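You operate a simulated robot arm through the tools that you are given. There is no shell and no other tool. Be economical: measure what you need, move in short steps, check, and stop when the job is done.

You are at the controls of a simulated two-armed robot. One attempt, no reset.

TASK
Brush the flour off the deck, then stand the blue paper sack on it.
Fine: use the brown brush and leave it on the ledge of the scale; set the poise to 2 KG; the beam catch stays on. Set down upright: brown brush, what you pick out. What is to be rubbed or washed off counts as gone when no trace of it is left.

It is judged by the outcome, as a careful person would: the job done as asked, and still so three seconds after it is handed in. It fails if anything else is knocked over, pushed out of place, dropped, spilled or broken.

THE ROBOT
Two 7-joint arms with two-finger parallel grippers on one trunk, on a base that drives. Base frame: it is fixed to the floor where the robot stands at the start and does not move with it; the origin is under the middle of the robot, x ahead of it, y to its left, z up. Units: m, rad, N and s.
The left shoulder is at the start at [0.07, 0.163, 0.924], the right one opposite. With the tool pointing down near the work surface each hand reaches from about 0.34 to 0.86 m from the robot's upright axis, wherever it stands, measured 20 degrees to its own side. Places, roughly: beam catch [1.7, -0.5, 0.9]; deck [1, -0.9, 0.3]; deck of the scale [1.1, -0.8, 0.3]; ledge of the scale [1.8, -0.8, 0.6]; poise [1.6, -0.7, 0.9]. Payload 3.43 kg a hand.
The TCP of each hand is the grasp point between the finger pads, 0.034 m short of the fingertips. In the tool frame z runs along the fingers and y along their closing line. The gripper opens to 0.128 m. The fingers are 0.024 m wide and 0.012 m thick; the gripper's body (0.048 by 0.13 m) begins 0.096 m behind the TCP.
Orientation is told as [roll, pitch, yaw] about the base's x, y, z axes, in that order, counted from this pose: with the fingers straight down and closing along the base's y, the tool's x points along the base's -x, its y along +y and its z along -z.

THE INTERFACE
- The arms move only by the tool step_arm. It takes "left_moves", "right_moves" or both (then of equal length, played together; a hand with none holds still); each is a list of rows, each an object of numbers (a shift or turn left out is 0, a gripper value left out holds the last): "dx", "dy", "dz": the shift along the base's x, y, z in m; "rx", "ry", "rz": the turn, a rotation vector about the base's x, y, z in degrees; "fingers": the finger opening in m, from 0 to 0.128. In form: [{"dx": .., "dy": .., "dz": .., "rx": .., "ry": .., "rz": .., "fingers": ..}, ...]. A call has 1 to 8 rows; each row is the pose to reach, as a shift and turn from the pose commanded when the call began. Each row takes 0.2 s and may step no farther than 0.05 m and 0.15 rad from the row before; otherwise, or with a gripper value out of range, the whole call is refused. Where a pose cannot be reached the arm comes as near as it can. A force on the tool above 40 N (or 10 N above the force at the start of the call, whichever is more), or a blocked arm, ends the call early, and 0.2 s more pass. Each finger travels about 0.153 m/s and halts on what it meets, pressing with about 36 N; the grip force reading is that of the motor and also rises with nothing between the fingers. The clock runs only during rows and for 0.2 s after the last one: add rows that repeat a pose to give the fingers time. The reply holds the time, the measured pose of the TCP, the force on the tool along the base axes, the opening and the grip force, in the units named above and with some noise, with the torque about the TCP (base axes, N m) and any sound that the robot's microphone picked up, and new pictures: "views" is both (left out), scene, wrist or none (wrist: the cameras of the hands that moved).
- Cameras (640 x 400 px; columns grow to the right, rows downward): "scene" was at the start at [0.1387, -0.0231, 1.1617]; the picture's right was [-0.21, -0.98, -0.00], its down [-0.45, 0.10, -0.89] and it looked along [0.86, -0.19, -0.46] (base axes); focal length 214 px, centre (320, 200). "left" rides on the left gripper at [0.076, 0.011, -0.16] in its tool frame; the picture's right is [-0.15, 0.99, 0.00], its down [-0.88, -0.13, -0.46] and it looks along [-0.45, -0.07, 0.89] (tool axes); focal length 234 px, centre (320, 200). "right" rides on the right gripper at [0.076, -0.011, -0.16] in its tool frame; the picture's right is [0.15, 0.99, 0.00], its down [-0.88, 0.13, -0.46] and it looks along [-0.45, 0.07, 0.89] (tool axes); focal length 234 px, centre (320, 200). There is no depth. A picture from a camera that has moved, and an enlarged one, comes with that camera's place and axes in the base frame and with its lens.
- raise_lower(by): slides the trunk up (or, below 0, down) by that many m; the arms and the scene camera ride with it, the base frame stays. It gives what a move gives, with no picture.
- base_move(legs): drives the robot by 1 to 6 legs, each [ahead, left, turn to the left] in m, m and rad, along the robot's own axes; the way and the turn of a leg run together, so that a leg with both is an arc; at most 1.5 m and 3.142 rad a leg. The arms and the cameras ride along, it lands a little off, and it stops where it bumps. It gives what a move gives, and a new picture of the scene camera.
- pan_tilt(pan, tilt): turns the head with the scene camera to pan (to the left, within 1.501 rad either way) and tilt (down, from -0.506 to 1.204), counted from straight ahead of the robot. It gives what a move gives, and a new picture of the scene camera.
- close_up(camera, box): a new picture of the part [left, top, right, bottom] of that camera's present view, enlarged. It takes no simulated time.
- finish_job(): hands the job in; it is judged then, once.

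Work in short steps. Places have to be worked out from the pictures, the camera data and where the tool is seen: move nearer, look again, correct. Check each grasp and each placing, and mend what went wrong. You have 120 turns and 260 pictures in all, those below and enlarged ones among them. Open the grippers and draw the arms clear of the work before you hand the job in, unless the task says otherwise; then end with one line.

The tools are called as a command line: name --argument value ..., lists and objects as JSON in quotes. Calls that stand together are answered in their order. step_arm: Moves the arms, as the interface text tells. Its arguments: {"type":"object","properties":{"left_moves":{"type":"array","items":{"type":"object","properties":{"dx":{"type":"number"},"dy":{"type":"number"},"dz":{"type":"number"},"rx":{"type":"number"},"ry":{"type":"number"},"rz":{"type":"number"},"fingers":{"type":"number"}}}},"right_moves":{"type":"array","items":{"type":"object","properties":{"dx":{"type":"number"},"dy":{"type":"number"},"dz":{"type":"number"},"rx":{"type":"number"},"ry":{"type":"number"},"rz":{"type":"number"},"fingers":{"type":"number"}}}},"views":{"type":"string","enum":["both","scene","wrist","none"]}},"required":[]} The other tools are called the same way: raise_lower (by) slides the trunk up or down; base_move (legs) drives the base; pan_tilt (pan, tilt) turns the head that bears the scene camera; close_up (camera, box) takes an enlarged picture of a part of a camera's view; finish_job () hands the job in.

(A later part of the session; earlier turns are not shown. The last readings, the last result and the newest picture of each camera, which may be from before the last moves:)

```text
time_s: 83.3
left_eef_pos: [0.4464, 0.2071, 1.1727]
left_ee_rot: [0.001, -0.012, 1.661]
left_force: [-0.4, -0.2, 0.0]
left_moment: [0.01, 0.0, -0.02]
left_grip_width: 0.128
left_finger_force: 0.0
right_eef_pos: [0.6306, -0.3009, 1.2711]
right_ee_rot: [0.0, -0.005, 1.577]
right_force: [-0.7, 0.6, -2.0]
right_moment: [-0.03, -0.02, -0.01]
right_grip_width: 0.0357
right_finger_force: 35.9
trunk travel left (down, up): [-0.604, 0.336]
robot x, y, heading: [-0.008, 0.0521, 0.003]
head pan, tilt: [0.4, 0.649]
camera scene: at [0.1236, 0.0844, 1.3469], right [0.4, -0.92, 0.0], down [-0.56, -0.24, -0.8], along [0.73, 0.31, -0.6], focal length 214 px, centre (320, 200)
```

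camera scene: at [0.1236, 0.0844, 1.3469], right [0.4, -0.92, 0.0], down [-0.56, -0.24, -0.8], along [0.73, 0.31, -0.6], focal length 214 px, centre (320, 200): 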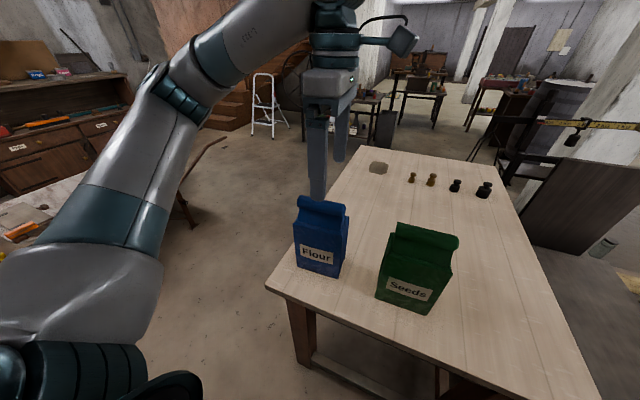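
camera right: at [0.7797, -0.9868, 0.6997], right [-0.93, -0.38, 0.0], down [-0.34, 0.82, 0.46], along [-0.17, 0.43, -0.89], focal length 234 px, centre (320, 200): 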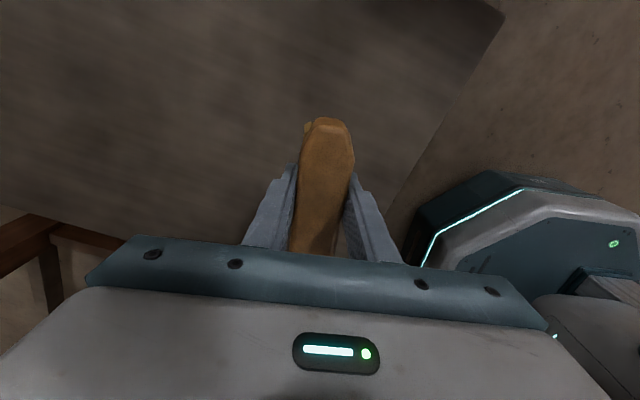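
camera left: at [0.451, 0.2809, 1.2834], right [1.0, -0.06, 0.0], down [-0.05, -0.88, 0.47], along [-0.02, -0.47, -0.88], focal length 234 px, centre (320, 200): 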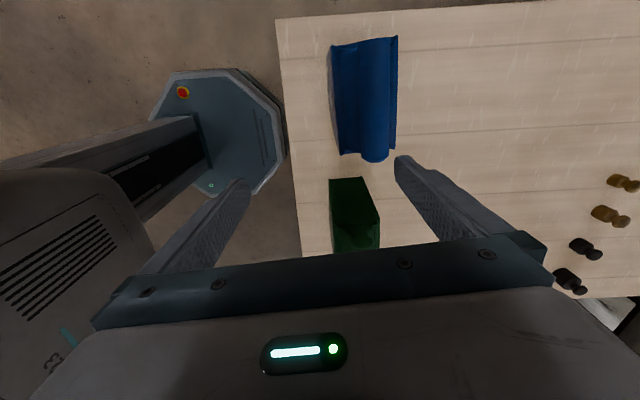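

Yaw +95° works freely. Now over the sack and look with the wrist camera.

step_arm --left_moves '[{"dx": 0.03, "dy": 0.015}, {"dx": 0.06, "dy": 0.03}, {"dx": 0.07, "dy": 0.04}, {"dx": 0.07, "dy": 0.04, "dz": -0.03}, {"dx": 0.07, "dy": 0.04, "dz": -0.05}, {"dx": 0.07, "dy": 0.04, "dz": -0.05}]' --views "both"

close_up --camera "scene" --box '[260, 80, 400, 300]'

```text
time_s: 84.7
left_eef_pos: [0.5158, 0.244, 1.1214]
left_ee_rot: [0.001, -0.012, 1.661]
left_force: [0.0, 0.1, -0.2]
left_moment: [0.0, -0.04, 0.0]
left_grip_width: 0.1278
left_finger_force: 0.0
right_eef_pos: [0.6298, -0.3009, 1.2711]
right_ee_rot: [-0.001, -0.003, 1.577]
right_force: [0.2, -0.3, -1.7]
right_moment: [0.0, 0.0, -0.01]
right_grip_width: 0.0357
right_finger_force: 35.8
trunk travel left (down, up): [-0.604, 0.336]
robot x, y, heading: [-0.0064, 0.0544, 0.005]
head pan, tilt: [0.4, 0.649]
camera scene: at [0.1232, 0.0843, 1.3469], right [0.4, -0.92, 0.0], down [-0.56, -0.24, -0.8], along [0.73, 0.31, -0.6], focal length 214 px, centre (320, 200)
camera left: at [0.5129, 0.1659, 1.2791], right [-1.0, 0.06, 0.0], down [0.05, 0.88, 0.47], along [0.02, 0.47, -0.88], focal length 234 px, centre (320, 200)
```

scene: 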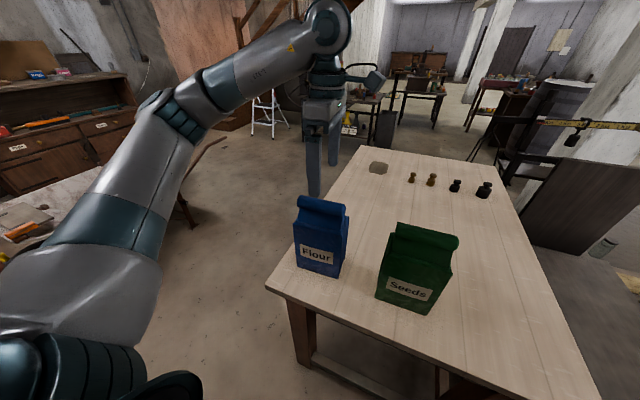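
left: 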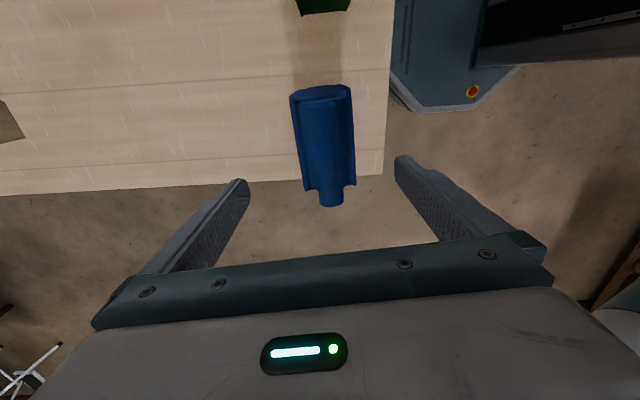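

```text
1.82 times, centred on (330, 190) of scene
camera zoom: at [0.1232, 0.0843, 1.3469], right [0.4, -0.92, 0.0], down [-0.56, -0.24, -0.8], along [0.73, 0.31, -0.6], focal length 390 px, centre (302, 218)
```

zoom: 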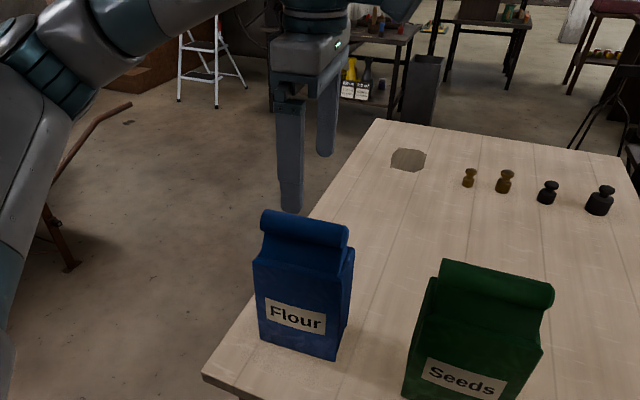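

Alignment is good (sack a few mm nearer in x). I descend with open fingers, watching force.

step_arm --left_moves '[{"dx": -0.005, "dz": -0.04}, {"dx": -0.005, "dz": -0.08}, {"dx": -0.005, "dz": -0.115}, {"dx": -0.005, "dz": -0.145}, {"dx": -0.005, "dz": -0.165}, {"dx": -0.005, "dz": -0.18}, {"dx": -0.005, "dz": -0.18}]' --views "both"

close_up --camera "scene" --box '[260, 130, 400, 290]'

```text
time_s: 86.3
left_eef_pos: [0.5114, 0.2455, 0.9427]
left_ee_rot: [0.001, -0.011, 1.661]
left_force: [0.2, -0.4, 0.1]
left_moment: [0.03, 0.0, 0.02]
left_grip_width: 0.1278
left_finger_force: 0.0
right_eef_pos: [0.6303, -0.3012, 1.2725]
right_ee_rot: [0.0, -0.007, 1.577]
right_force: [-0.4, -0.3, -2.4]
right_moment: [-0.04, 0.0, -0.02]
right_grip_width: 0.0356
right_finger_force: 35.7
trunk travel left (down, up): [-0.604, 0.336]
robot x, y, heading: [-0.0053, 0.0514, 0.009]
head pan, tilt: [0.4, 0.649]
camera scene: at [0.1235, 0.0842, 1.3469], right [0.4, -0.92, 0.0], down [-0.56, -0.24, -0.8], along [0.73, 0.31, -0.6], focal length 214 px, centre (320, 200)
camera left: at [0.5086, 0.1666, 1.1001], right [-1.0, 0.06, 0.0], down [0.05, 0.88, 0.47], along [0.02, 0.47, -0.88], focal length 234 px, centre (320, 200)
```

scene: 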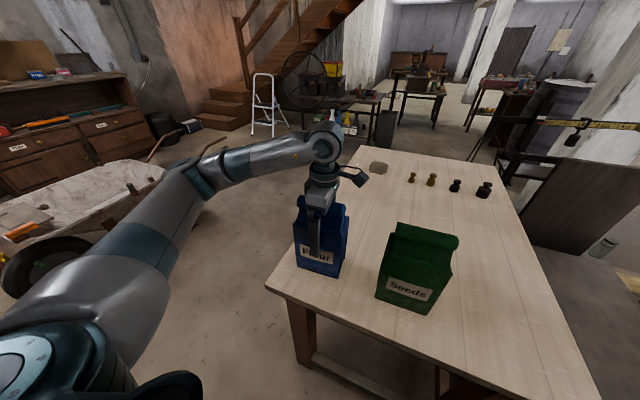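
left: 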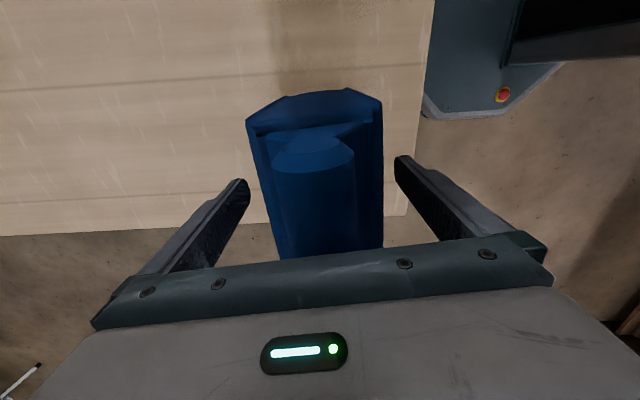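

```text
2.50 times, centred on (330, 210) of scene
camera zoom: at [0.1235, 0.0842, 1.3469], right [0.4, -0.92, 0.0], down [-0.56, -0.24, -0.8], along [0.73, 0.31, -0.6], focal length 536 px, centre (295, 175)
```

zoom: 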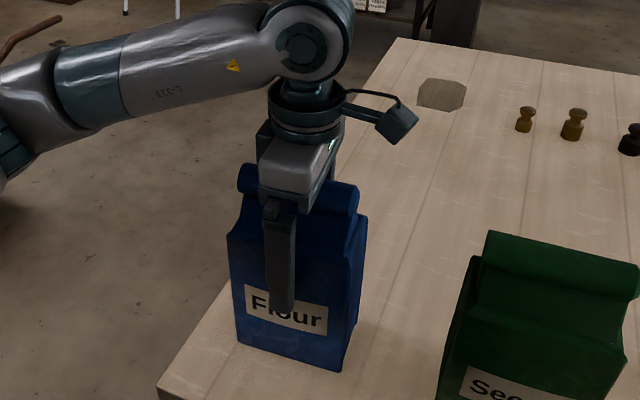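

The fingers straddle the sack. Close.

step_arm --left_moves '[{"fingers": 0.1}, {"fingers": 0.08}, {"fingers": 0.06}, {"fingers": 0.03}, {"fingers": 0.0}, {"fingers": 0.0}]' --views "wrist"

```text
time_s: 87.7
left_eef_pos: [0.511, 0.2445, 0.9429]
left_ee_rot: [0.002, -0.012, 1.66]
left_force: [-6.3, -2.1, 0.1]
left_moment: [-0.07, 0.45, 0.05]
left_grip_width: 0.0905
left_finger_force: 36.2
right_eef_pos: [0.629, -0.3011, 1.2728]
right_ee_rot: [-0.002, -0.005, 1.578]
right_force: [-0.8, -0.4, -1.7]
right_moment: [-0.03, 0.02, -0.01]
right_grip_width: 0.0357
right_finger_force: 35.9
trunk travel left (down, up): [-0.604, 0.336]
robot x, y, heading: [-0.0075, 0.0508, 0.01]
head pan, tilt: [0.4, 0.649]
camera left: at [0.5084, 0.1665, 1.1002], right [-1.0, 0.06, 0.0], down [0.05, 0.88, 0.47], along [0.02, 0.47, -0.88], focal length 234 px, centre (320, 200)
```

left: 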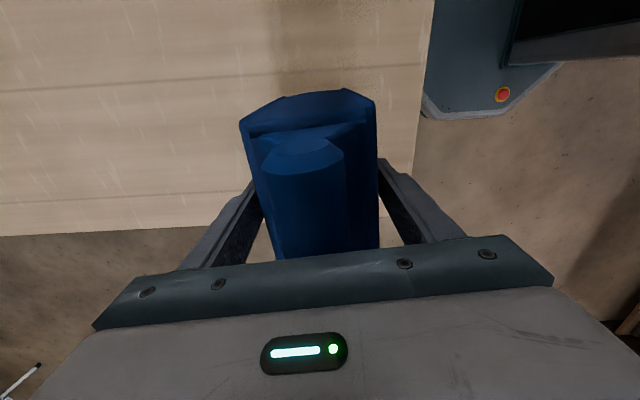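

Gripped at 0.09. Lift slowly by a few cm.

step_arm --left_moves '[{"dz": 0.004}, {"dz": 0.01}, {"dz": 0.018}, {"dz": 0.026}, {"dz": 0.035}, {"dz": 0.035}]' --views "both"

close_up --camera "scene" --box '[260, 130, 400, 290]'

```text
time_s: 89.1
left_eef_pos: [0.5134, 0.2473, 0.9756]
left_ee_rot: [0.003, -0.012, 1.66]
left_force: [-0.5, 0.1, -20.0]
left_moment: [-0.04, -0.03, 0.01]
left_grip_width: 0.0902
left_finger_force: 36.0
right_eef_pos: [0.6339, -0.3004, 1.2707]
right_ee_rot: [-0.001, -0.002, 1.577]
right_force: [-0.2, 0.1, -2.3]
right_moment: [-0.02, 0.01, 0.03]
right_grip_width: 0.0356
right_finger_force: 35.9
trunk travel left (down, up): [-0.604, 0.336]
robot x, y, heading: [-0.0046, 0.0544, 0.006]
head pan, tilt: [0.4, 0.649]
camera scene: at [0.1257, 0.0851, 1.3465], right [0.4, -0.92, 0.0], down [-0.56, -0.24, -0.8], along [0.73, 0.31, -0.61], focal length 214 px, centre (320, 200)
camera left: at [0.5102, 0.1684, 1.133], right [-1.0, 0.06, 0.01], down [0.05, 0.88, 0.47], along [0.02, 0.47, -0.88], focal length 234 px, centre (320, 200)
```

scene: 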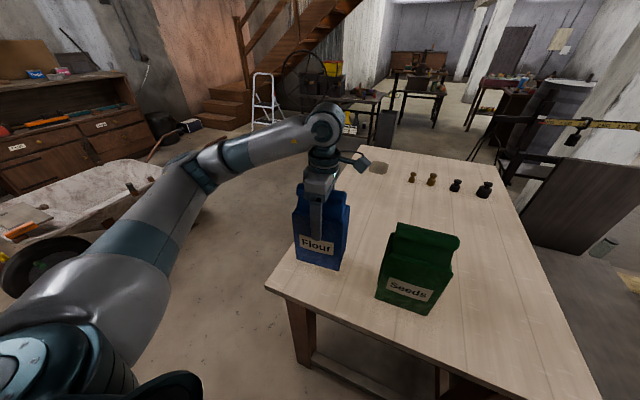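
left: 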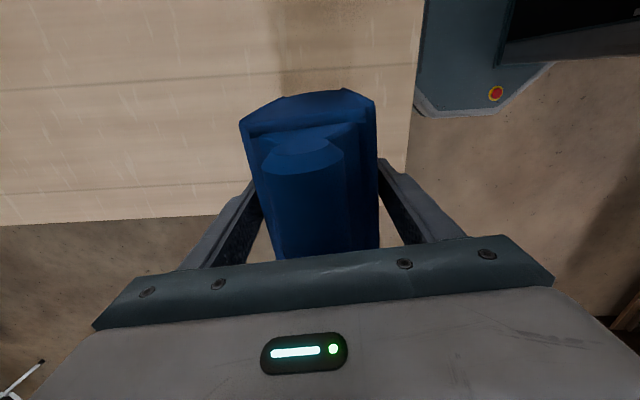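

```text
2.50 times, centred on (330, 210) of scene
camera zoom: at [0.1257, 0.0851, 1.3465], right [0.4, -0.92, 0.0], down [-0.56, -0.24, -0.8], along [0.73, 0.31, -0.61], focal length 536 px, centre (295, 175)
```

zoom: 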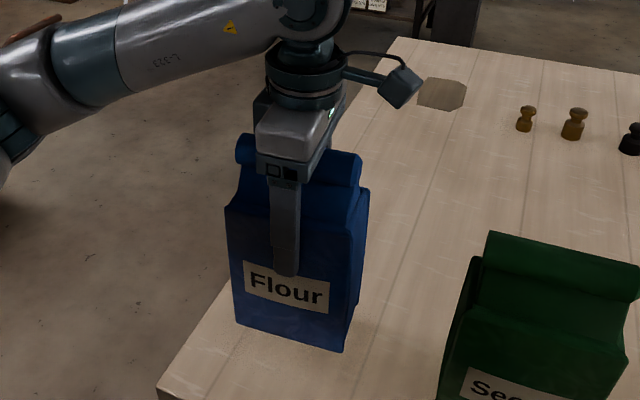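

The sack is held firmly (20 N). I lift a bit more, then back off from the table, and go right.

step_arm --left_moves '[{"dz": 0.015}, {"dz": 0.03}, {"dz": 0.045}, {"dz": 0.06}, {"dz": 0.07}]' --views "none"

base_move --legs '[[-0.38, 0, 0]]'

base_move --legs '[[0, -1.1, 0]]'

pan_tilt --pan 0.2 --tilt 0.7

```text
time_s: 90.3
left_eef_pos: [0.5136, 0.2464, 1.0475]
left_ee_rot: [0.006, -0.012, 1.661]
left_force: [-0.6, 0.4, -20.9]
left_moment: [-0.08, -0.01, 0.0]
left_grip_width: 0.09
left_finger_force: 36.2
right_eef_pos: [0.6323, -0.3006, 1.2714]
right_ee_rot: [0.0, -0.004, 1.578]
right_force: [-0.4, -0.1, -1.4]
right_moment: [-0.02, -0.03, -0.02]
right_grip_width: 0.0355
right_finger_force: 36.4
trunk travel left (down, up): [-0.604, 0.336]
robot x, y, heading: [-0.0047, 0.0525, 0.006]
head pan, tilt: [0.4, 0.649]
```

```text
time_s: 92.7
left_eef_pos: [0.1343, 0.2439, 1.046]
left_ee_rot: [0.004, -0.011, 1.654]
left_force: [-0.3, 0.0, -19.4]
left_moment: [-0.09, 0.0, 0.01]
left_grip_width: 0.0901
left_finger_force: 35.8
right_eef_pos: [0.2482, -0.3049, 1.2705]
right_ee_rot: [0.0, -0.004, 1.573]
right_force: [-0.2, -0.3, -1.5]
right_moment: [-0.01, 0.0, 0.01]
right_grip_width: 0.0359
right_finger_force: 35.7
trunk travel left (down, up): [-0.604, 0.336]
robot x, y, heading: [-0.3853, 0.0477, 0.002]
head pan, tilt: [0.4, 0.649]
camera scene: at [-0.2548, 0.0828, 1.3465], right [0.39, -0.92, 0.0], down [-0.56, -0.24, -0.8], along [0.73, 0.31, -0.61], focal length 214 px, centre (320, 200)
```

scene: 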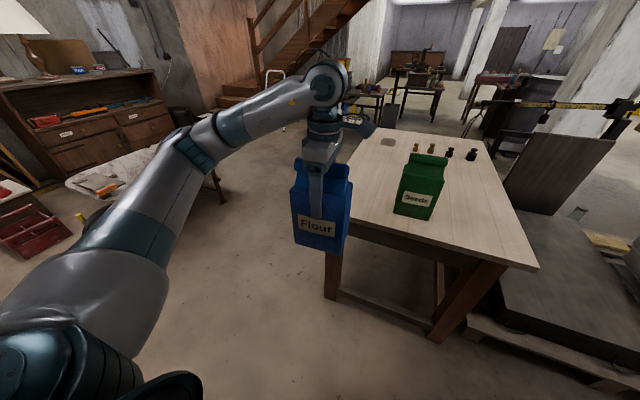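

```text
time_s: 98.3
left_eef_pos: [0.1402, -0.8424, 1.0458]
left_ee_rot: [0.002, -0.012, 1.668]
left_force: [1.0, -0.4, -19.4]
left_moment: [-0.07, -0.02, 0.01]
left_grip_width: 0.0902
left_finger_force: 36.4
right_eef_pos: [0.264, -1.3899, 1.2709]
right_ee_rot: [-0.001, -0.004, 1.586]
right_force: [-1.2, -0.3, -1.0]
right_moment: [-0.03, 0.0, 0.02]
right_grip_width: 0.0353
right_finger_force: 36.1
trunk travel left (down, up): [-0.604, 0.336]
robot x, y, heading: [-0.3773, -1.0443, 0.016]
head pan, tilt: [0.4, 0.649]
camera scene: at [-0.2459, -1.009, 1.3466], right [0.4, -0.92, 0.0], down [-0.55, -0.24, -0.8], along [0.73, 0.32, -0.61], focal length 214 px, centre (320, 200)
```

scene: 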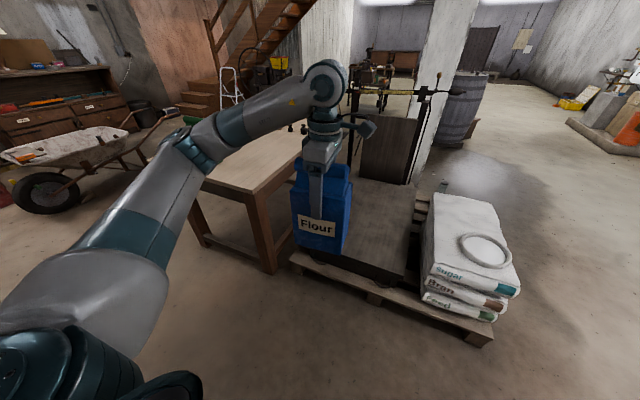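

```text
time_s: 99.1
left_eef_pos: [0.1398, -0.8434, 1.0466]
left_ee_rot: [0.005, -0.013, 1.669]
left_force: [-1.3, 0.0, -19.1]
left_moment: [-0.06, 0.02, 0.03]
left_grip_width: 0.0898
left_finger_force: 36.0
right_eef_pos: [0.2642, -1.3891, 1.2715]
right_ee_rot: [0.001, -0.002, 1.586]
right_force: [-0.2, -0.4, -2.2]
right_moment: [0.0, -0.01, 0.02]
right_grip_width: 0.0356
right_finger_force: 36.2
trunk travel left (down, up): [-0.604, 0.336]
robot x, y, heading: [-0.3788, -1.0409, 0.017]
head pan, tilt: [0.201, 0.7]
camera scene: at [-0.2423, -1.0258, 1.3423], right [0.22, -0.98, 0.0], down [-0.63, -0.14, -0.76], along [0.75, 0.16, -0.65], focal length 214 px, centre (320, 200)
```

scene: 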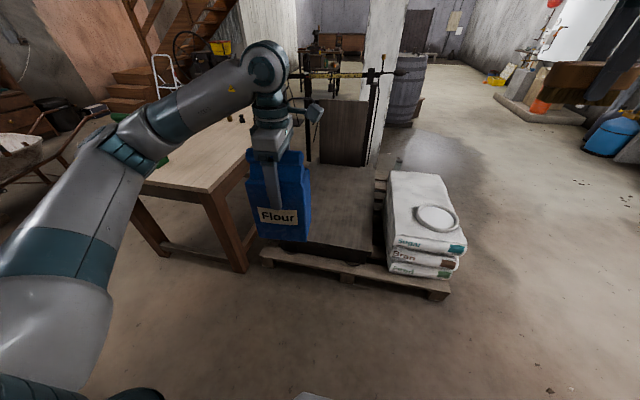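

Drive ahead so the sack is over the deck's front part.

base_move --legs '[[0.46, 0, -0.016]]'

pan_tilt --pan -0.7 --tilt 0.6

```text
time_s: 101.8
left_eef_pos: [0.5952, -0.8482, 1.0462]
left_ee_rot: [0.004, -0.014, 1.652]
left_force: [-1.0, -0.6, -19.9]
left_moment: [-0.09, -0.01, 0.0]
left_grip_width: 0.0899
left_finger_force: 35.8
right_eef_pos: [0.7107, -1.3953, 1.2699]
right_ee_rot: [-0.001, -0.005, 1.57]
right_force: [-0.1, -0.1, -1.9]
right_moment: [-0.02, 0.01, 0.01]
right_grip_width: 0.0356
right_finger_force: 36.3
trunk travel left (down, up): [-0.604, 0.336]
robot x, y, heading: [0.0756, -1.0372, 0.004]
head pan, tilt: [0.201, 0.7]
camera scene: at [0.2099, -1.0243, 1.3423], right [0.2, -0.98, 0.0], down [-0.63, -0.13, -0.76], along [0.75, 0.15, -0.65], focal length 214 px, centre (320, 200)
```

scene: 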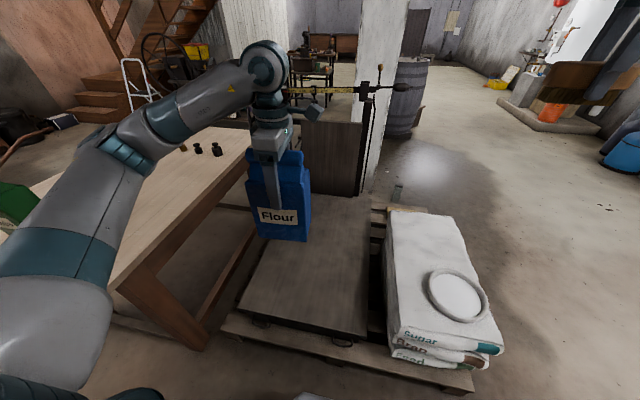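

```text
time_s: 103.0
left_eef_pos: [0.597, -0.8478, 1.0457]
left_ee_rot: [0.004, -0.013, 1.653]
left_force: [-0.1, 0.7, -19.4]
left_moment: [-0.09, -0.03, -0.02]
left_grip_width: 0.0898
left_finger_force: 36.0
right_eef_pos: [0.7103, -1.3967, 1.271]
right_ee_rot: [0.001, -0.003, 1.57]
right_force: [-0.4, 0.3, -1.6]
right_moment: [0.01, 0.02, -0.03]
right_grip_width: 0.0356
right_finger_force: 35.9
trunk travel left (down, up): [-0.604, 0.336]
robot x, y, heading: [0.076, -1.0405, -0.005]
head pan, tilt: [-0.7, 0.6]
camera scene: at [0.1948, -1.098, 1.3509], right [-0.64, -0.77, 0.0], down [-0.43, 0.36, -0.82], along [0.63, -0.53, -0.57], focal length 214 px, centre (320, 200)
```

scene: 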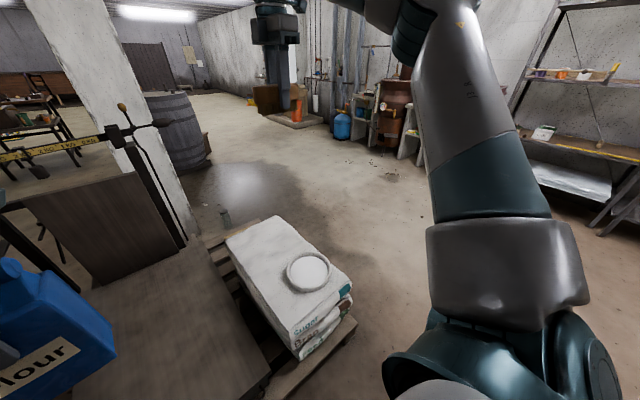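

The right elbow is high and clear of the stack; the left elbow is ~0.2 m from the table edge. I extend the sack ahead, then lower the trunk 0.4.

step_arm --left_moves '[{"dx": 0.03}, {"dx": 0.06}, {"dx": 0.09}, {"dx": 0.12}, {"dx": 0.14}]' --views "none"

raise_lower --by -0.4

pan_tilt --pan 0.25 --tilt 0.7

```text
time_s: 104.2
left_eef_pos: [0.7366, -0.8472, 1.0454]
left_ee_rot: [0.008, -0.014, 1.653]
left_force: [0.0, -0.5, -19.1]
left_moment: [-0.07, 0.0, 0.0]
left_grip_width: 0.0899
left_finger_force: 35.7
right_eef_pos: [0.7119, -1.3956, 1.2706]
right_ee_rot: [0.0, -0.002, 1.571]
right_force: [0.7, 0.4, -0.9]
right_moment: [-0.02, -0.01, -0.01]
right_grip_width: 0.0357
right_finger_force: 36.0
trunk travel left (down, up): [-0.604, 0.336]
robot x, y, heading: [0.076, -1.0338, 0.005]
head pan, tilt: [-0.7, 0.6]
```

```text
time_s: 108.0
left_eef_pos: [0.7349, -0.8484, 0.6456]
left_ee_rot: [0.004, -0.012, 1.652]
left_force: [0.1, -1.1, -20.0]
left_moment: [-0.09, 0.03, 0.02]
left_grip_width: 0.09
left_finger_force: 36.8
right_eef_pos: [0.7111, -1.3961, 0.8724]
right_ee_rot: [0.0, -0.003, 1.571]
right_force: [0.4, -0.2, -1.9]
right_moment: [-0.01, 0.01, -0.05]
right_grip_width: 0.0355
right_finger_force: 36.3
trunk travel left (down, up): [-0.204, 0.736]
robot x, y, heading: [0.0743, -1.0378, -0.001]
head pan, tilt: [-0.7, 0.6]
```

```text
time_s: 109.2
left_eef_pos: [0.7346, -0.8481, 0.6465]
left_ee_rot: [0.005, -0.011, 1.654]
left_force: [-0.4, -0.5, -19.0]
left_moment: [-0.08, -0.03, 0.02]
left_grip_width: 0.0896
left_finger_force: 36.1
right_eef_pos: [0.7106, -1.3968, 0.8709]
right_ee_rot: [-0.001, -0.003, 1.568]
right_force: [0.2, 0.4, -1.6]
right_moment: [-0.01, -0.02, 0.01]
right_grip_width: 0.0357
right_finger_force: 36.1
trunk travel left (down, up): [-0.204, 0.736]
robot x, y, heading: [0.0721, -1.0399, 0.0]
head pan, tilt: [0.25, 0.7]
camera scene: at [0.2088, -1.0205, 0.9422], right [0.25, -0.97, 0.0], down [-0.63, -0.16, -0.76], along [0.74, 0.19, -0.65], focal length 214 px, centre (320, 200)
```

scene: 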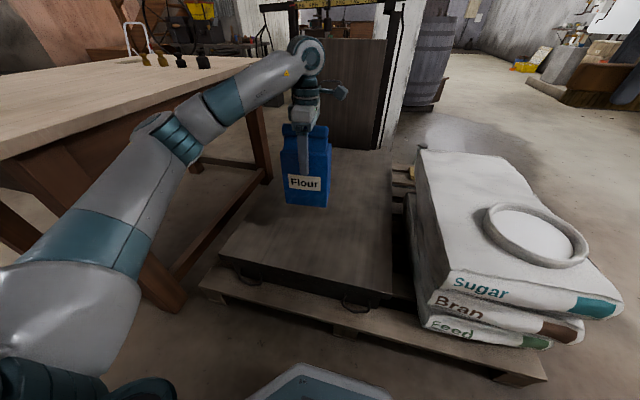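

Sack hangs over the deck, bottom ~0.48. I lower it 0.15 with the arm.

step_arm --left_moves '[{"dz": -0.03}, {"dz": -0.06}, {"dz": -0.09}, {"dz": -0.12}, {"dz": -0.15}, {"dz": -0.165}, {"dz": -0.165}]' --views "scene"

close_up --camera "scene" --box '[220, 90, 400, 290]'

```text
time_s: 110.8
left_eef_pos: [0.7346, -0.8512, 0.4804]
left_ee_rot: [0.003, -0.013, 1.654]
left_force: [0.3, -0.3, -19.5]
left_moment: [-0.08, -0.01, 0.0]
left_grip_width: 0.0901
left_finger_force: 35.7
right_eef_pos: [0.7106, -1.3968, 0.8706]
right_ee_rot: [-0.001, -0.004, 1.57]
right_force: [0.0, -1.0, -2.0]
right_moment: [0.02, -0.03, 0.0]
right_grip_width: 0.0355
right_finger_force: 35.8
trunk travel left (down, up): [-0.204, 0.736]
robot x, y, heading: [0.0755, -1.0394, -0.005]
head pan, tilt: [0.25, 0.7]
camera scene: at [0.2087, -1.0204, 0.9422], right [0.25, -0.97, 0.0], down [-0.63, -0.16, -0.76], along [0.74, 0.19, -0.65], focal length 214 px, centre (320, 200)
```

scene: 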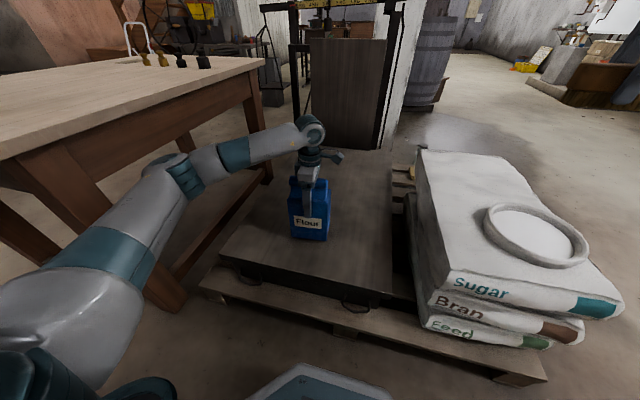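

```text
2.00 times, centred on (310, 190) of scene
camera zoom: at [0.2087, -1.0204, 0.9422], right [0.25, -0.97, 0.0], down [-0.63, -0.16, -0.76], along [0.74, 0.19, -0.65], focal length 429 px, centre (340, 220)
```

zoom: 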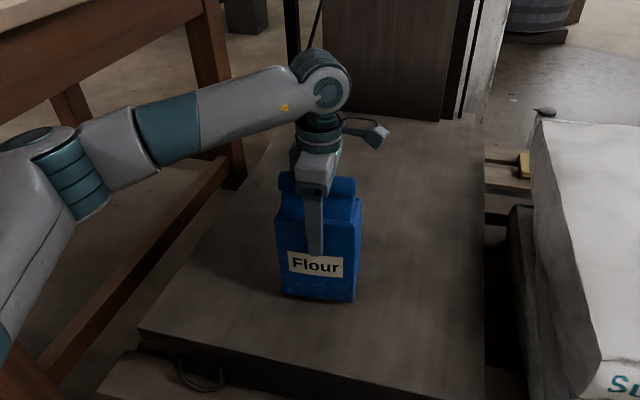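

Now the last ~18 mm slowly until contact.

step_arm --left_moves '[{"dz": -0.005}, {"dz": -0.01}, {"dz": -0.014}, {"dz": -0.017}, {"dz": -0.019}, {"dz": -0.019}]' --views "wrist"

```text
time_s: 112.2
left_eef_pos: [0.7349, -0.8486, 0.4623]
left_ee_rot: [0.003, -0.013, 1.654]
left_force: [-3.8, -1.0, -8.7]
left_moment: [0.51, 0.25, 0.24]
left_grip_width: 0.0899
left_finger_force: 36.2
right_eef_pos: [0.7099, -1.3962, 0.8718]
right_ee_rot: [0.001, -0.005, 1.57]
right_force: [0.4, 0.5, -1.7]
right_moment: [0.0, -0.02, -0.02]
right_grip_width: 0.0356
right_finger_force: 35.7
trunk travel left (down, up): [-0.204, 0.736]
robot x, y, heading: [0.0754, -1.039, 0.007]
head pan, tilt: [0.25, 0.7]
camera left: at [0.7305, -0.9272, 0.6202], right [-1.0, 0.06, 0.01], down [0.06, 0.88, 0.47], along [0.03, 0.47, -0.88], focal length 234 px, centre (320, 200)
```

left: 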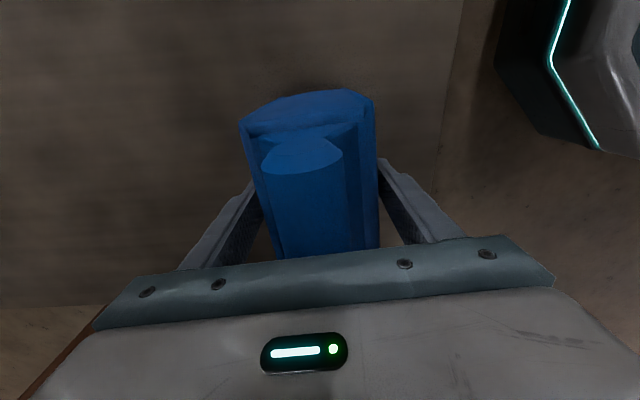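

Contact (weight partly taken). I press 1 mm more and open gently.

step_arm --left_moves '[{"dz": -0.002}, {"dz": -0.002, "fingers": 0.09}, {"dz": -0.002, "fingers": 0.1}, {"dz": -0.002, "fingers": 0.115}, {"dz": -0.002, "fingers": 0.128}, {"dz": -0.002, "fingers": 0.128}]' --views "both"

```text
time_s: 113.7
left_eef_pos: [0.7344, -0.8489, 0.4599]
left_ee_rot: [0.004, -0.012, 1.653]
left_force: [0.5, 0.6, -0.7]
left_moment: [-0.02, -0.02, 0.0]
left_grip_width: 0.128
left_finger_force: 0.0
right_eef_pos: [0.7098, -1.397, 0.8716]
right_ee_rot: [-0.001, -0.004, 1.571]
right_force: [0.0, 0.2, -2.4]
right_moment: [0.01, 0.02, 0.0]
right_grip_width: 0.0356
right_finger_force: 36.0
trunk travel left (down, up): [-0.204, 0.736]
robot x, y, heading: [0.0757, -1.0389, -0.002]
head pan, tilt: [0.25, 0.7]
camera scene: at [0.2072, -1.0208, 0.9425], right [0.25, -0.97, 0.0], down [-0.62, -0.16, -0.76], along [0.74, 0.19, -0.64], focal length 214 px, centre (320, 200)
camera left: at [0.7303, -0.9276, 0.6183], right [-1.0, 0.06, 0.0], down [0.06, 0.88, 0.47], along [0.03, 0.47, -0.88], focal length 234 px, centre (320, 200)
```

scene: 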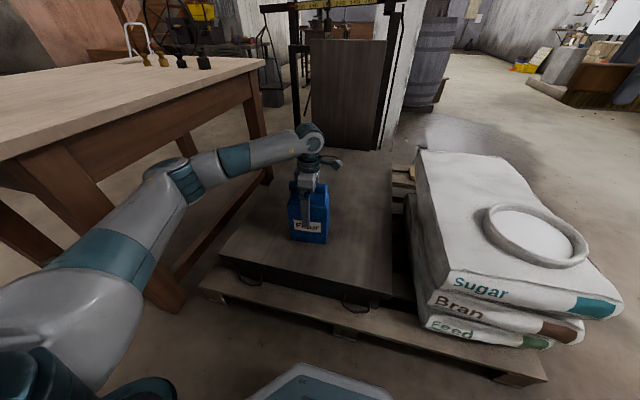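
left: 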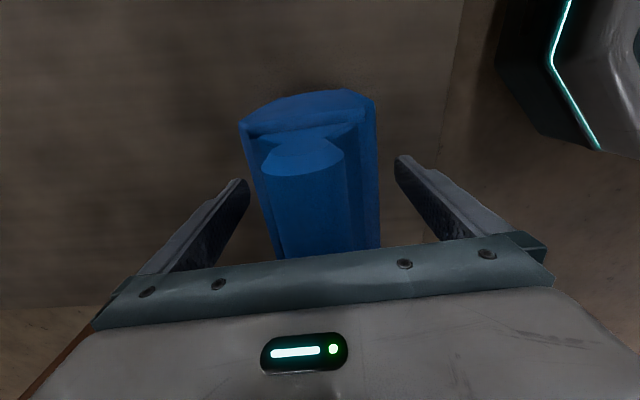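

The sack stands. I draw the left hand straight up, then raise the trunk.

step_arm --left_moves '[{"dz": 0.03}, {"dz": 0.06}, {"dz": 0.1}, {"dz": 0.14}, {"dz": 0.18}, {"dz": 0.22}, {"dz": 0.26}]' --views "scene"

raise_lower --by 0.4

base_move --legs '[[-0.35, 0, 0]]'

pan_tilt --pan 0.1 --tilt 0.3

close_up --camera "scene" --box '[220, 140, 380, 240]'

```text
time_s: 115.2
left_eef_pos: [0.7321, -0.8484, 0.7199]
left_ee_rot: [0.005, -0.016, 1.654]
left_force: [-0.2, 0.5, -0.3]
left_moment: [-0.02, 0.01, 0.04]
left_grip_width: 0.128
left_finger_force: 0.1
right_eef_pos: [0.7096, -1.3967, 0.8717]
right_ee_rot: [-0.001, -0.007, 1.57]
right_force: [-0.7, 0.0, -1.6]
right_moment: [0.01, 0.0, 0.03]
right_grip_width: 0.0357
right_finger_force: 35.8
trunk travel left (down, up): [-0.204, 0.736]
robot x, y, heading: [0.0744, -1.0395, 0.002]
head pan, tilt: [0.25, 0.7]
camera scene: at [0.2066, -1.0211, 0.9425], right [0.25, -0.97, 0.0], down [-0.62, -0.16, -0.77], along [0.74, 0.19, -0.64], focal length 214 px, centre (320, 200)
```

scene: 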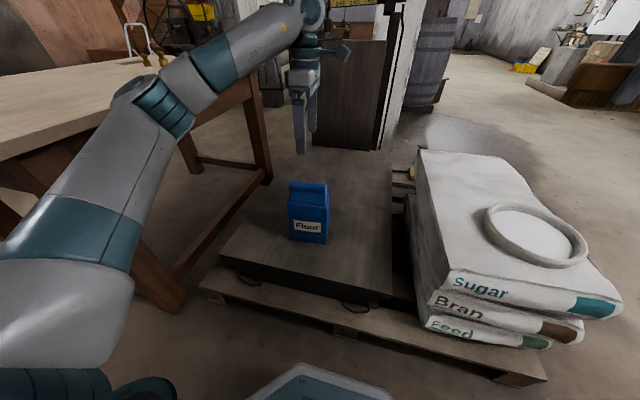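

```text
time_s: 119.1
left_eef_pos: [0.7346, -0.8483, 1.1205]
left_ee_rot: [0.004, -0.014, 1.653]
left_force: [-0.1, 0.4, 0.0]
left_moment: [0.0, -0.01, 0.01]
left_grip_width: 0.1279
left_finger_force: 0.0
right_eef_pos: [0.708, -1.3974, 1.272]
right_ee_rot: [-0.001, -0.003, 1.573]
right_force: [0.2, -0.4, -0.9]
right_moment: [-0.03, 0.0, 0.04]
right_grip_width: 0.0358
right_finger_force: 36.0
trunk travel left (down, up): [-0.604, 0.336]
robot x, y, heading: [0.0733, -1.0394, 0.003]
head pan, tilt: [0.25, 0.7]
```

```text
time_s: 121.3
left_eef_pos: [0.3917, -0.8434, 1.1205]
left_ee_rot: [0.004, -0.015, 1.661]
left_force: [-0.5, 0.9, 0.1]
left_moment: [0.02, -0.02, 0.04]
left_grip_width: 0.128
left_finger_force: 0.1
right_eef_pos: [0.3713, -1.393, 1.271]
right_ee_rot: [-0.002, -0.003, 1.579]
right_force: [-0.5, -0.6, -1.9]
right_moment: [-0.06, -0.03, -0.02]
right_grip_width: 0.0356
right_finger_force: 36.1
trunk travel left (down, up): [-0.604, 0.336]
robot x, y, heading: [-0.2623, -1.0395, 0.006]
head pan, tilt: [0.25, 0.7]
camera scene: at [-0.1339, -1.0213, 1.3424], right [0.26, -0.97, 0.0], down [-0.62, -0.16, -0.76], along [0.74, 0.2, -0.64], focal length 214 px, centre (320, 200)
```

scene: 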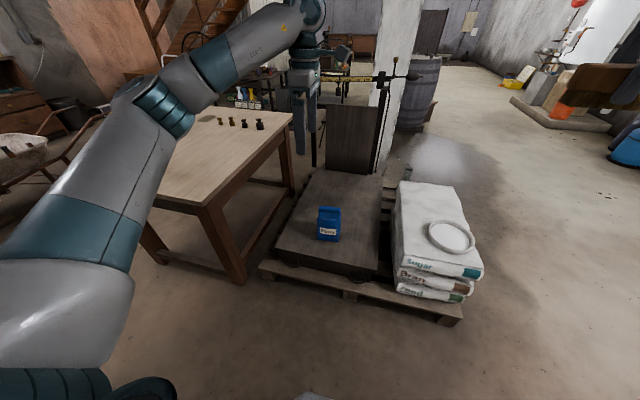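

```text
time_s: 122.2
left_eef_pos: [0.3915, -0.8431, 1.1198]
left_ee_rot: [0.004, -0.014, 1.662]
left_force: [-0.2, 0.2, -0.5]
left_moment: [-0.01, -0.01, 0.02]
left_grip_width: 0.1279
left_finger_force: 0.1
right_eef_pos: [0.3717, -1.3935, 1.2699]
right_ee_rot: [0.0, -0.004, 1.58]
right_force: [-0.2, -0.1, -2.1]
right_moment: [-0.04, 0.03, 0.02]
right_grip_width: 0.0358
right_finger_force: 36.0
trunk travel left (down, up): [-0.604, 0.336]
robot x, y, heading: [-0.2658, -1.0395, 0.005]
head pan, tilt: [0.099, 0.3]
camera scene: at [-0.123, -1.0329, 1.3785], right [0.11, -0.99, 0.0], down [-0.3, -0.03, -0.95], along [0.95, 0.1, -0.3], focal length 214 px, centre (320, 200)
```

scene: 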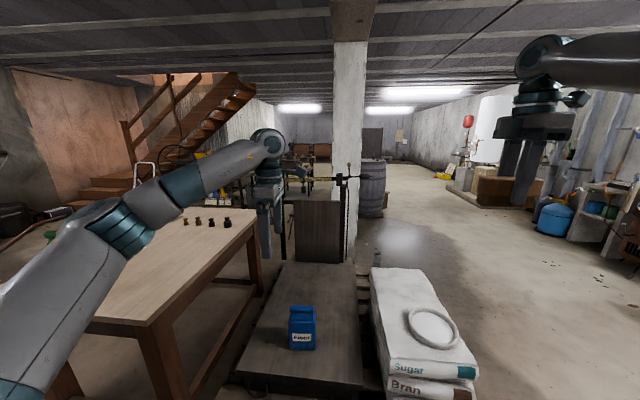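

```text
4.00 times, centred on (300, 190) of scene
camera zoom: at [-0.123, -1.0329, 1.3785], right [0.11, -0.99, 0.0], down [-0.3, -0.03, -0.95], along [0.95, 0.1, -0.3], focal length 858 px, centre (400, 240)
```

zoom: 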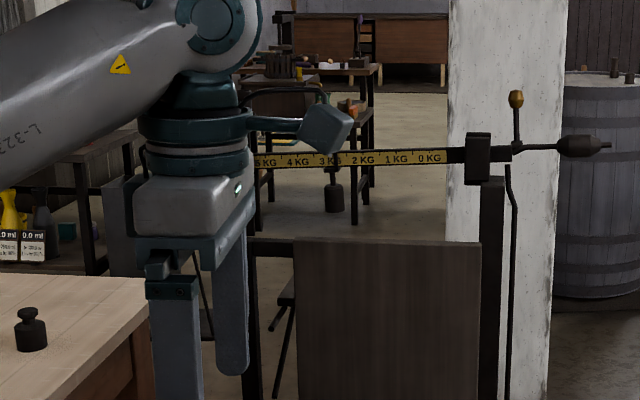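

The sack stands well on the deck. Now I drive around the right side of the sack stack to see the scale from the side and back.

base_move --legs '[[0, -1.1, 0], [1.4, 0, 0]]'

pan_tilt --pan 1.1 --tilt 0.4

```text
time_s: 134.3
left_eef_pos: [1.8065, -1.9091, 1.1194]
left_ee_rot: [0.005, -0.015, 1.666]
left_force: [-0.2, -0.8, -0.6]
left_moment: [0.01, 0.01, -0.02]
left_grip_width: 0.1279
left_finger_force: 0.0
right_eef_pos: [1.7889, -2.4568, 1.2735]
right_ee_rot: [-0.003, -0.004, 1.583]
right_force: [0.2, 0.9, -1.4]
right_moment: [-0.04, 0.01, 0.0]
right_grip_width: 0.0357
right_finger_force: 35.4
trunk travel left (down, up): [-0.604, 0.336]
robot x, y, heading: [1.1501, -2.1068, 0.014]
head pan, tilt: [0.099, 0.3]
camera scene: at [1.2925, -2.0987, 1.3786], right [0.11, -0.99, 0.0], down [-0.29, -0.03, -0.96], along [0.95, 0.11, -0.3], focal length 214 px, centre (320, 200)
```

scene: 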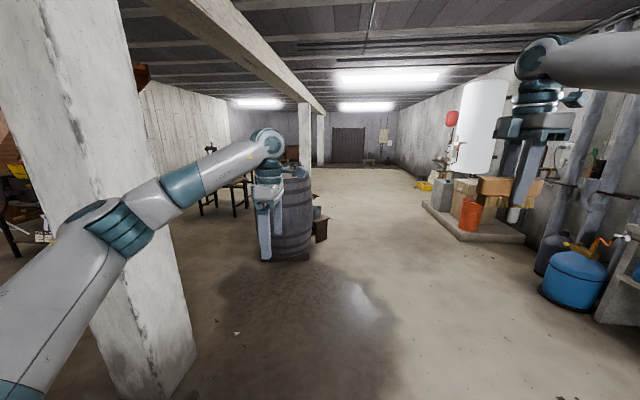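

```text
time_s: 135.6
left_eef_pos: [1.807, -1.9071, 1.1192]
left_ee_rot: [0.004, -0.014, 1.665]
left_force: [-0.1, 0.2, -0.4]
left_moment: [-0.02, 0.01, -0.02]
left_grip_width: 0.1282
left_finger_force: 0.0
right_eef_pos: [1.7882, -2.457, 1.2711]
right_ee_rot: [-0.002, -0.004, 1.583]
right_force: [0.1, -0.3, -1.8]
right_moment: [0.04, -0.01, 0.01]
right_grip_width: 0.0354
right_finger_force: 35.9
trunk travel left (down, up): [-0.604, 0.336]
robot x, y, heading: [1.1467, -2.1077, 0.015]
head pan, tilt: [1.1, 0.4]
camera scene: at [1.2408, -2.0261, 1.3694], right [0.9, -0.44, 0.0], down [-0.17, -0.35, -0.92], along [0.41, 0.83, -0.39], focal length 214 px, centre (320, 200)
```

scene: 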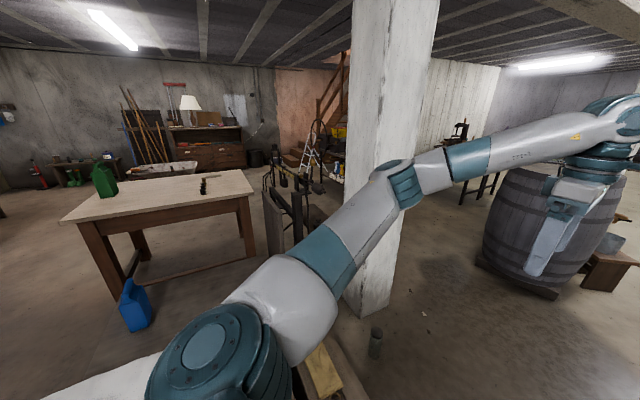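

close_up --camera "scene" --box '[240, 140, 360, 260]'

```text
3.33 times, centred on (300, 200) of scene
camera zoom: at [1.2408, -2.0261, 1.3694], right [0.9, -0.44, 0.0], down [-0.17, -0.35, -0.92], along [0.41, 0.83, -0.39], focal length 715 px, centre (387, 200)
```

zoom: 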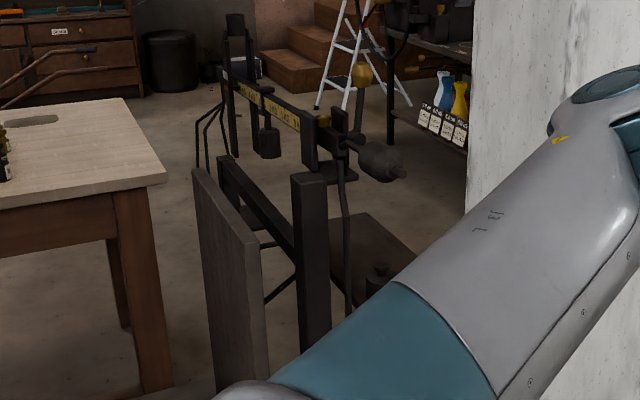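

The ledge lies behind the posts (x≈1.8–1.95), so I must work from behind, passing between the pillar and the barrel. I raise the trunk and drive ahead first, then look left.

raise_lower --by 0.2

base_move --legs '[[1.5, 0, -0.015]]'

pan_tilt --pan 1.45 --tilt 0.55

```text
time_s: 137.8
left_eef_pos: [1.8063, -1.9075, 1.3201]
left_ee_rot: [0.003, -0.015, 1.666]
left_force: [0.8, -0.4, 0.0]
left_moment: [0.0, -0.03, 0.0]
left_grip_width: 0.1282
left_finger_force: 0.0
right_eef_pos: [1.7884, -2.4568, 1.4712]
right_ee_rot: [-0.001, -0.003, 1.583]
right_force: [0.5, -0.3, -1.6]
right_moment: [-0.01, 0.0, -0.03]
right_grip_width: 0.0355
right_finger_force: 36.1
trunk travel left (down, up): [-0.804, 0.136]
robot x, y, heading: [1.1497, -2.1095, 0.012]
head pan, tilt: [1.1, 0.4]
```

```text
time_s: 145.2
left_eef_pos: [3.3111, -1.9135, 1.3197]
left_ee_rot: [0.005, -0.014, 1.647]
left_force: [0.4, -0.1, -0.1]
left_moment: [0.0, 0.0, -0.01]
left_grip_width: 0.1276
left_finger_force: 0.1
right_eef_pos: [3.2826, -2.463, 1.472]
right_ee_rot: [-0.001, -0.003, 1.565]
right_force: [0.0, 0.4, -1.0]
right_moment: [0.01, 0.01, 0.02]
right_grip_width: 0.0357
right_finger_force: 35.9
trunk travel left (down, up): [-0.804, 0.136]
robot x, y, heading: [2.6501, -2.1022, -0.005]
head pan, tilt: [1.1, 0.4]
camera scene: at [2.7428, -2.0222, 1.5694], right [0.89, -0.46, 0.0], down [-0.18, -0.35, -0.92], along [0.42, 0.82, -0.39], focal length 214 px, centre (320, 200)
```

scene: 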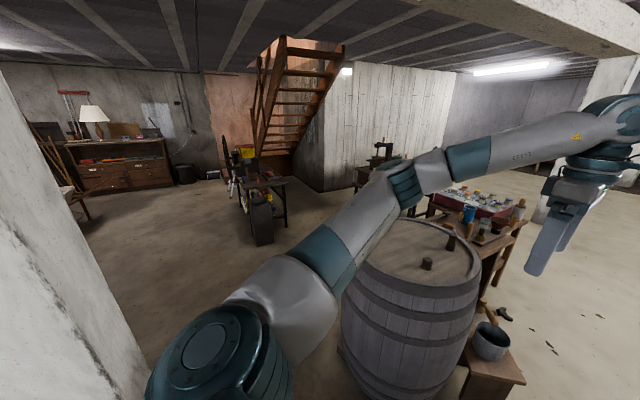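

```text
time_s: 146.1
left_eef_pos: [3.3113, -1.9128, 1.3195]
left_ee_rot: [0.003, -0.013, 1.647]
left_force: [-0.1, 0.4, -0.2]
left_moment: [0.03, 0.01, -0.01]
left_grip_width: 0.1281
left_finger_force: 0.1
right_eef_pos: [3.2845, -2.4623, 1.4708]
right_ee_rot: [0.0, -0.004, 1.567]
right_force: [0.2, 0.0, -2.0]
right_moment: [0.01, -0.02, 0.04]
right_grip_width: 0.0355
right_finger_force: 35.9
trunk travel left (down, up): [-0.804, 0.136]
robot x, y, heading: [2.6518, -2.1003, -0.003]
head pan, tilt: [1.45, 0.55]
camera scene: at [2.7125, -2.0155, 1.5557], right [0.99, -0.13, 0.0], down [-0.07, -0.52, -0.85], along [0.11, 0.85, -0.52], focal length 214 px, centre (320, 200)
```

scene: 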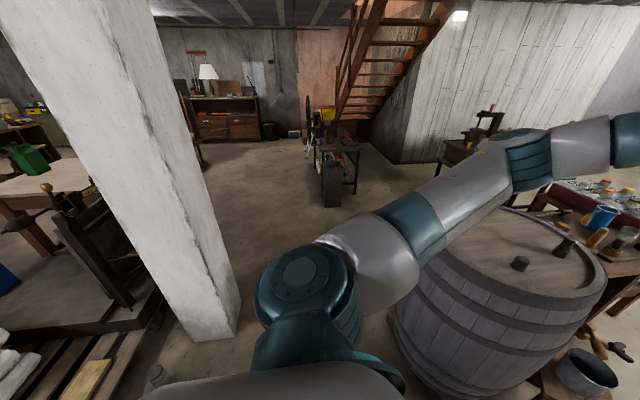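

The gap between pillar (x≲2.25) and barrel (x≳3.2) is ~0.95 m; I go through sideways at x≈2.7, then turn right to face −y beside the scale.

base_move --legs '[[0.06, 1.0, 0]]'

base_move --legs '[[0, 1.0, 0], [0, 0, -1.571]]'

pan_tilt --pan -0.6 --tilt 0.55

```text
time_s: 151.2
left_eef_pos: [3.3822, -0.9367, 1.3197]
left_ee_rot: [0.004, -0.012, 1.639]
left_force: [-0.6, -0.5, -0.3]
left_moment: [0.0, 0.0, -0.02]
left_grip_width: 0.1276
left_finger_force: 0.0
right_eef_pos: [3.3492, -1.4844, 1.4713]
right_ee_rot: [-0.002, -0.007, 1.556]
right_force: [1.1, -0.6, -1.8]
right_moment: [-0.02, -0.02, -0.03]
right_grip_width: 0.0355
right_finger_force: 36.2
trunk travel left (down, up): [-0.804, 0.136]
robot x, y, heading: [2.7217, -1.1167, -0.012]
head pan, tilt: [1.45, 0.55]
camera scene: at [2.7821, -1.0326, 1.5557], right [0.99, -0.13, 0.0], down [-0.07, -0.52, -0.85], along [0.11, 0.85, -0.52], focal length 214 px, centre (320, 200)
```

scene: 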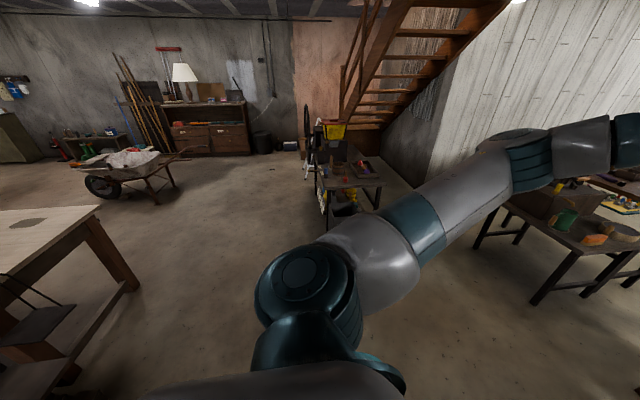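

```text
time_s: 160.1
left_eef_pos: [2.9084, -0.7979, 1.3199]
left_ee_rot: [0.004, -0.013, 0.056]
left_force: [-0.3, -0.9, 0.0]
left_moment: [0.03, 0.03, 0.0]
left_grip_width: 0.1282
left_finger_force: 0.0
right_eef_pos: [2.3598, -0.7579, 1.4722]
right_ee_rot: [-0.002, -0.003, -0.027]
right_force: [-0.2, -0.2, -2.2]
right_moment: [-0.02, 0.03, 0.02]
right_grip_width: 0.0356
right_finger_force: 36.1
trunk travel left (down, up): [-0.804, 0.136]
robot x, y, heading: [2.7301, -0.1388, -1.596]
head pan, tilt: [1.45, 0.55]
camera scene: at [2.8218, -0.2013, 1.5556], right [-0.15, -0.99, 0.0], down [-0.52, 0.08, -0.85], along [0.84, -0.12, -0.52], focal length 214 px, centre (320, 200)
```

scene: 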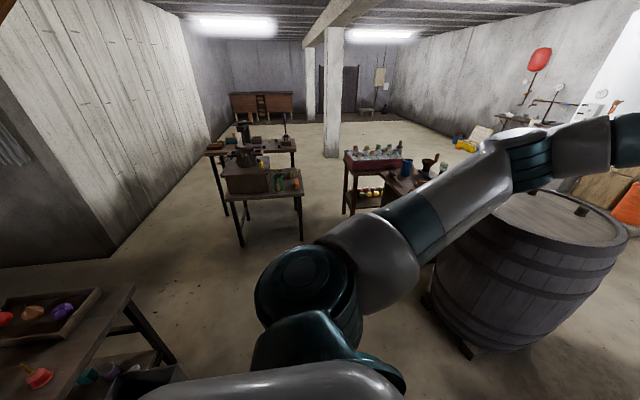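

```text
time_s: 162.1
left_eef_pos: [2.9073, -0.7987, 1.32]
left_ee_rot: [0.001, -0.013, 0.056]
left_force: [0.5, 0.5, -0.1]
left_moment: [-0.02, -0.01, 0.03]
left_grip_width: 0.1283
left_finger_force: 0.2
right_eef_pos: [2.3591, -0.757, 1.4714]
right_ee_rot: [-0.002, -0.003, -0.025]
right_force: [-0.4, 0.5, -1.6]
right_moment: [0.0, 0.0, 0.0]
right_grip_width: 0.0358
right_finger_force: 35.7
trunk travel left (down, up): [-0.804, 0.136]
robot x, y, heading: [2.7329, -0.1346, -1.598]
head pan, tilt: [-0.6, 0.55]
camera scene: at [2.6799, -0.2609, 1.5556], right [-0.81, 0.59, 0.0], down [0.31, 0.42, -0.85], along [-0.5, -0.69, -0.52], focal length 214 px, centre (320, 200)
```

scene: 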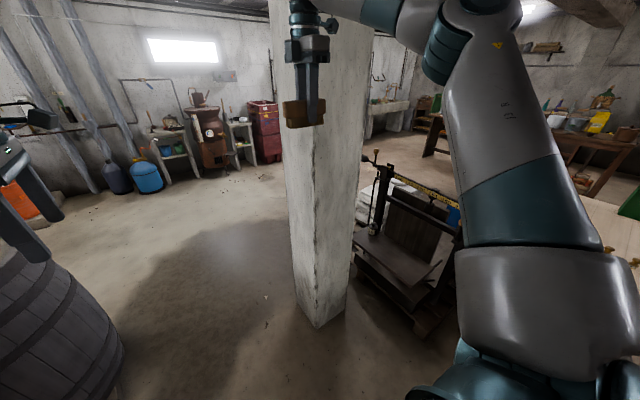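

close_up --camera "scene" --box '[330, 140, 480, 340]'

```text
2.00 times, centred on (405, 240) of scene
camera zoom: at [2.6799, -0.2609, 1.5556], right [-0.81, 0.59, 0.0], down [0.31, 0.42, -0.85], along [-0.5, -0.69, -0.52], focal length 429 px, centre (150, 120)
```

zoom: 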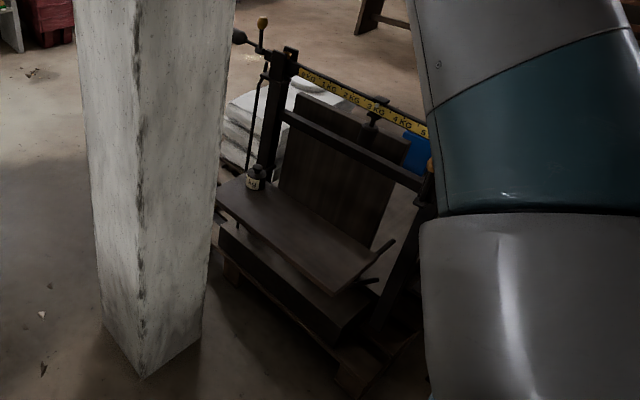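

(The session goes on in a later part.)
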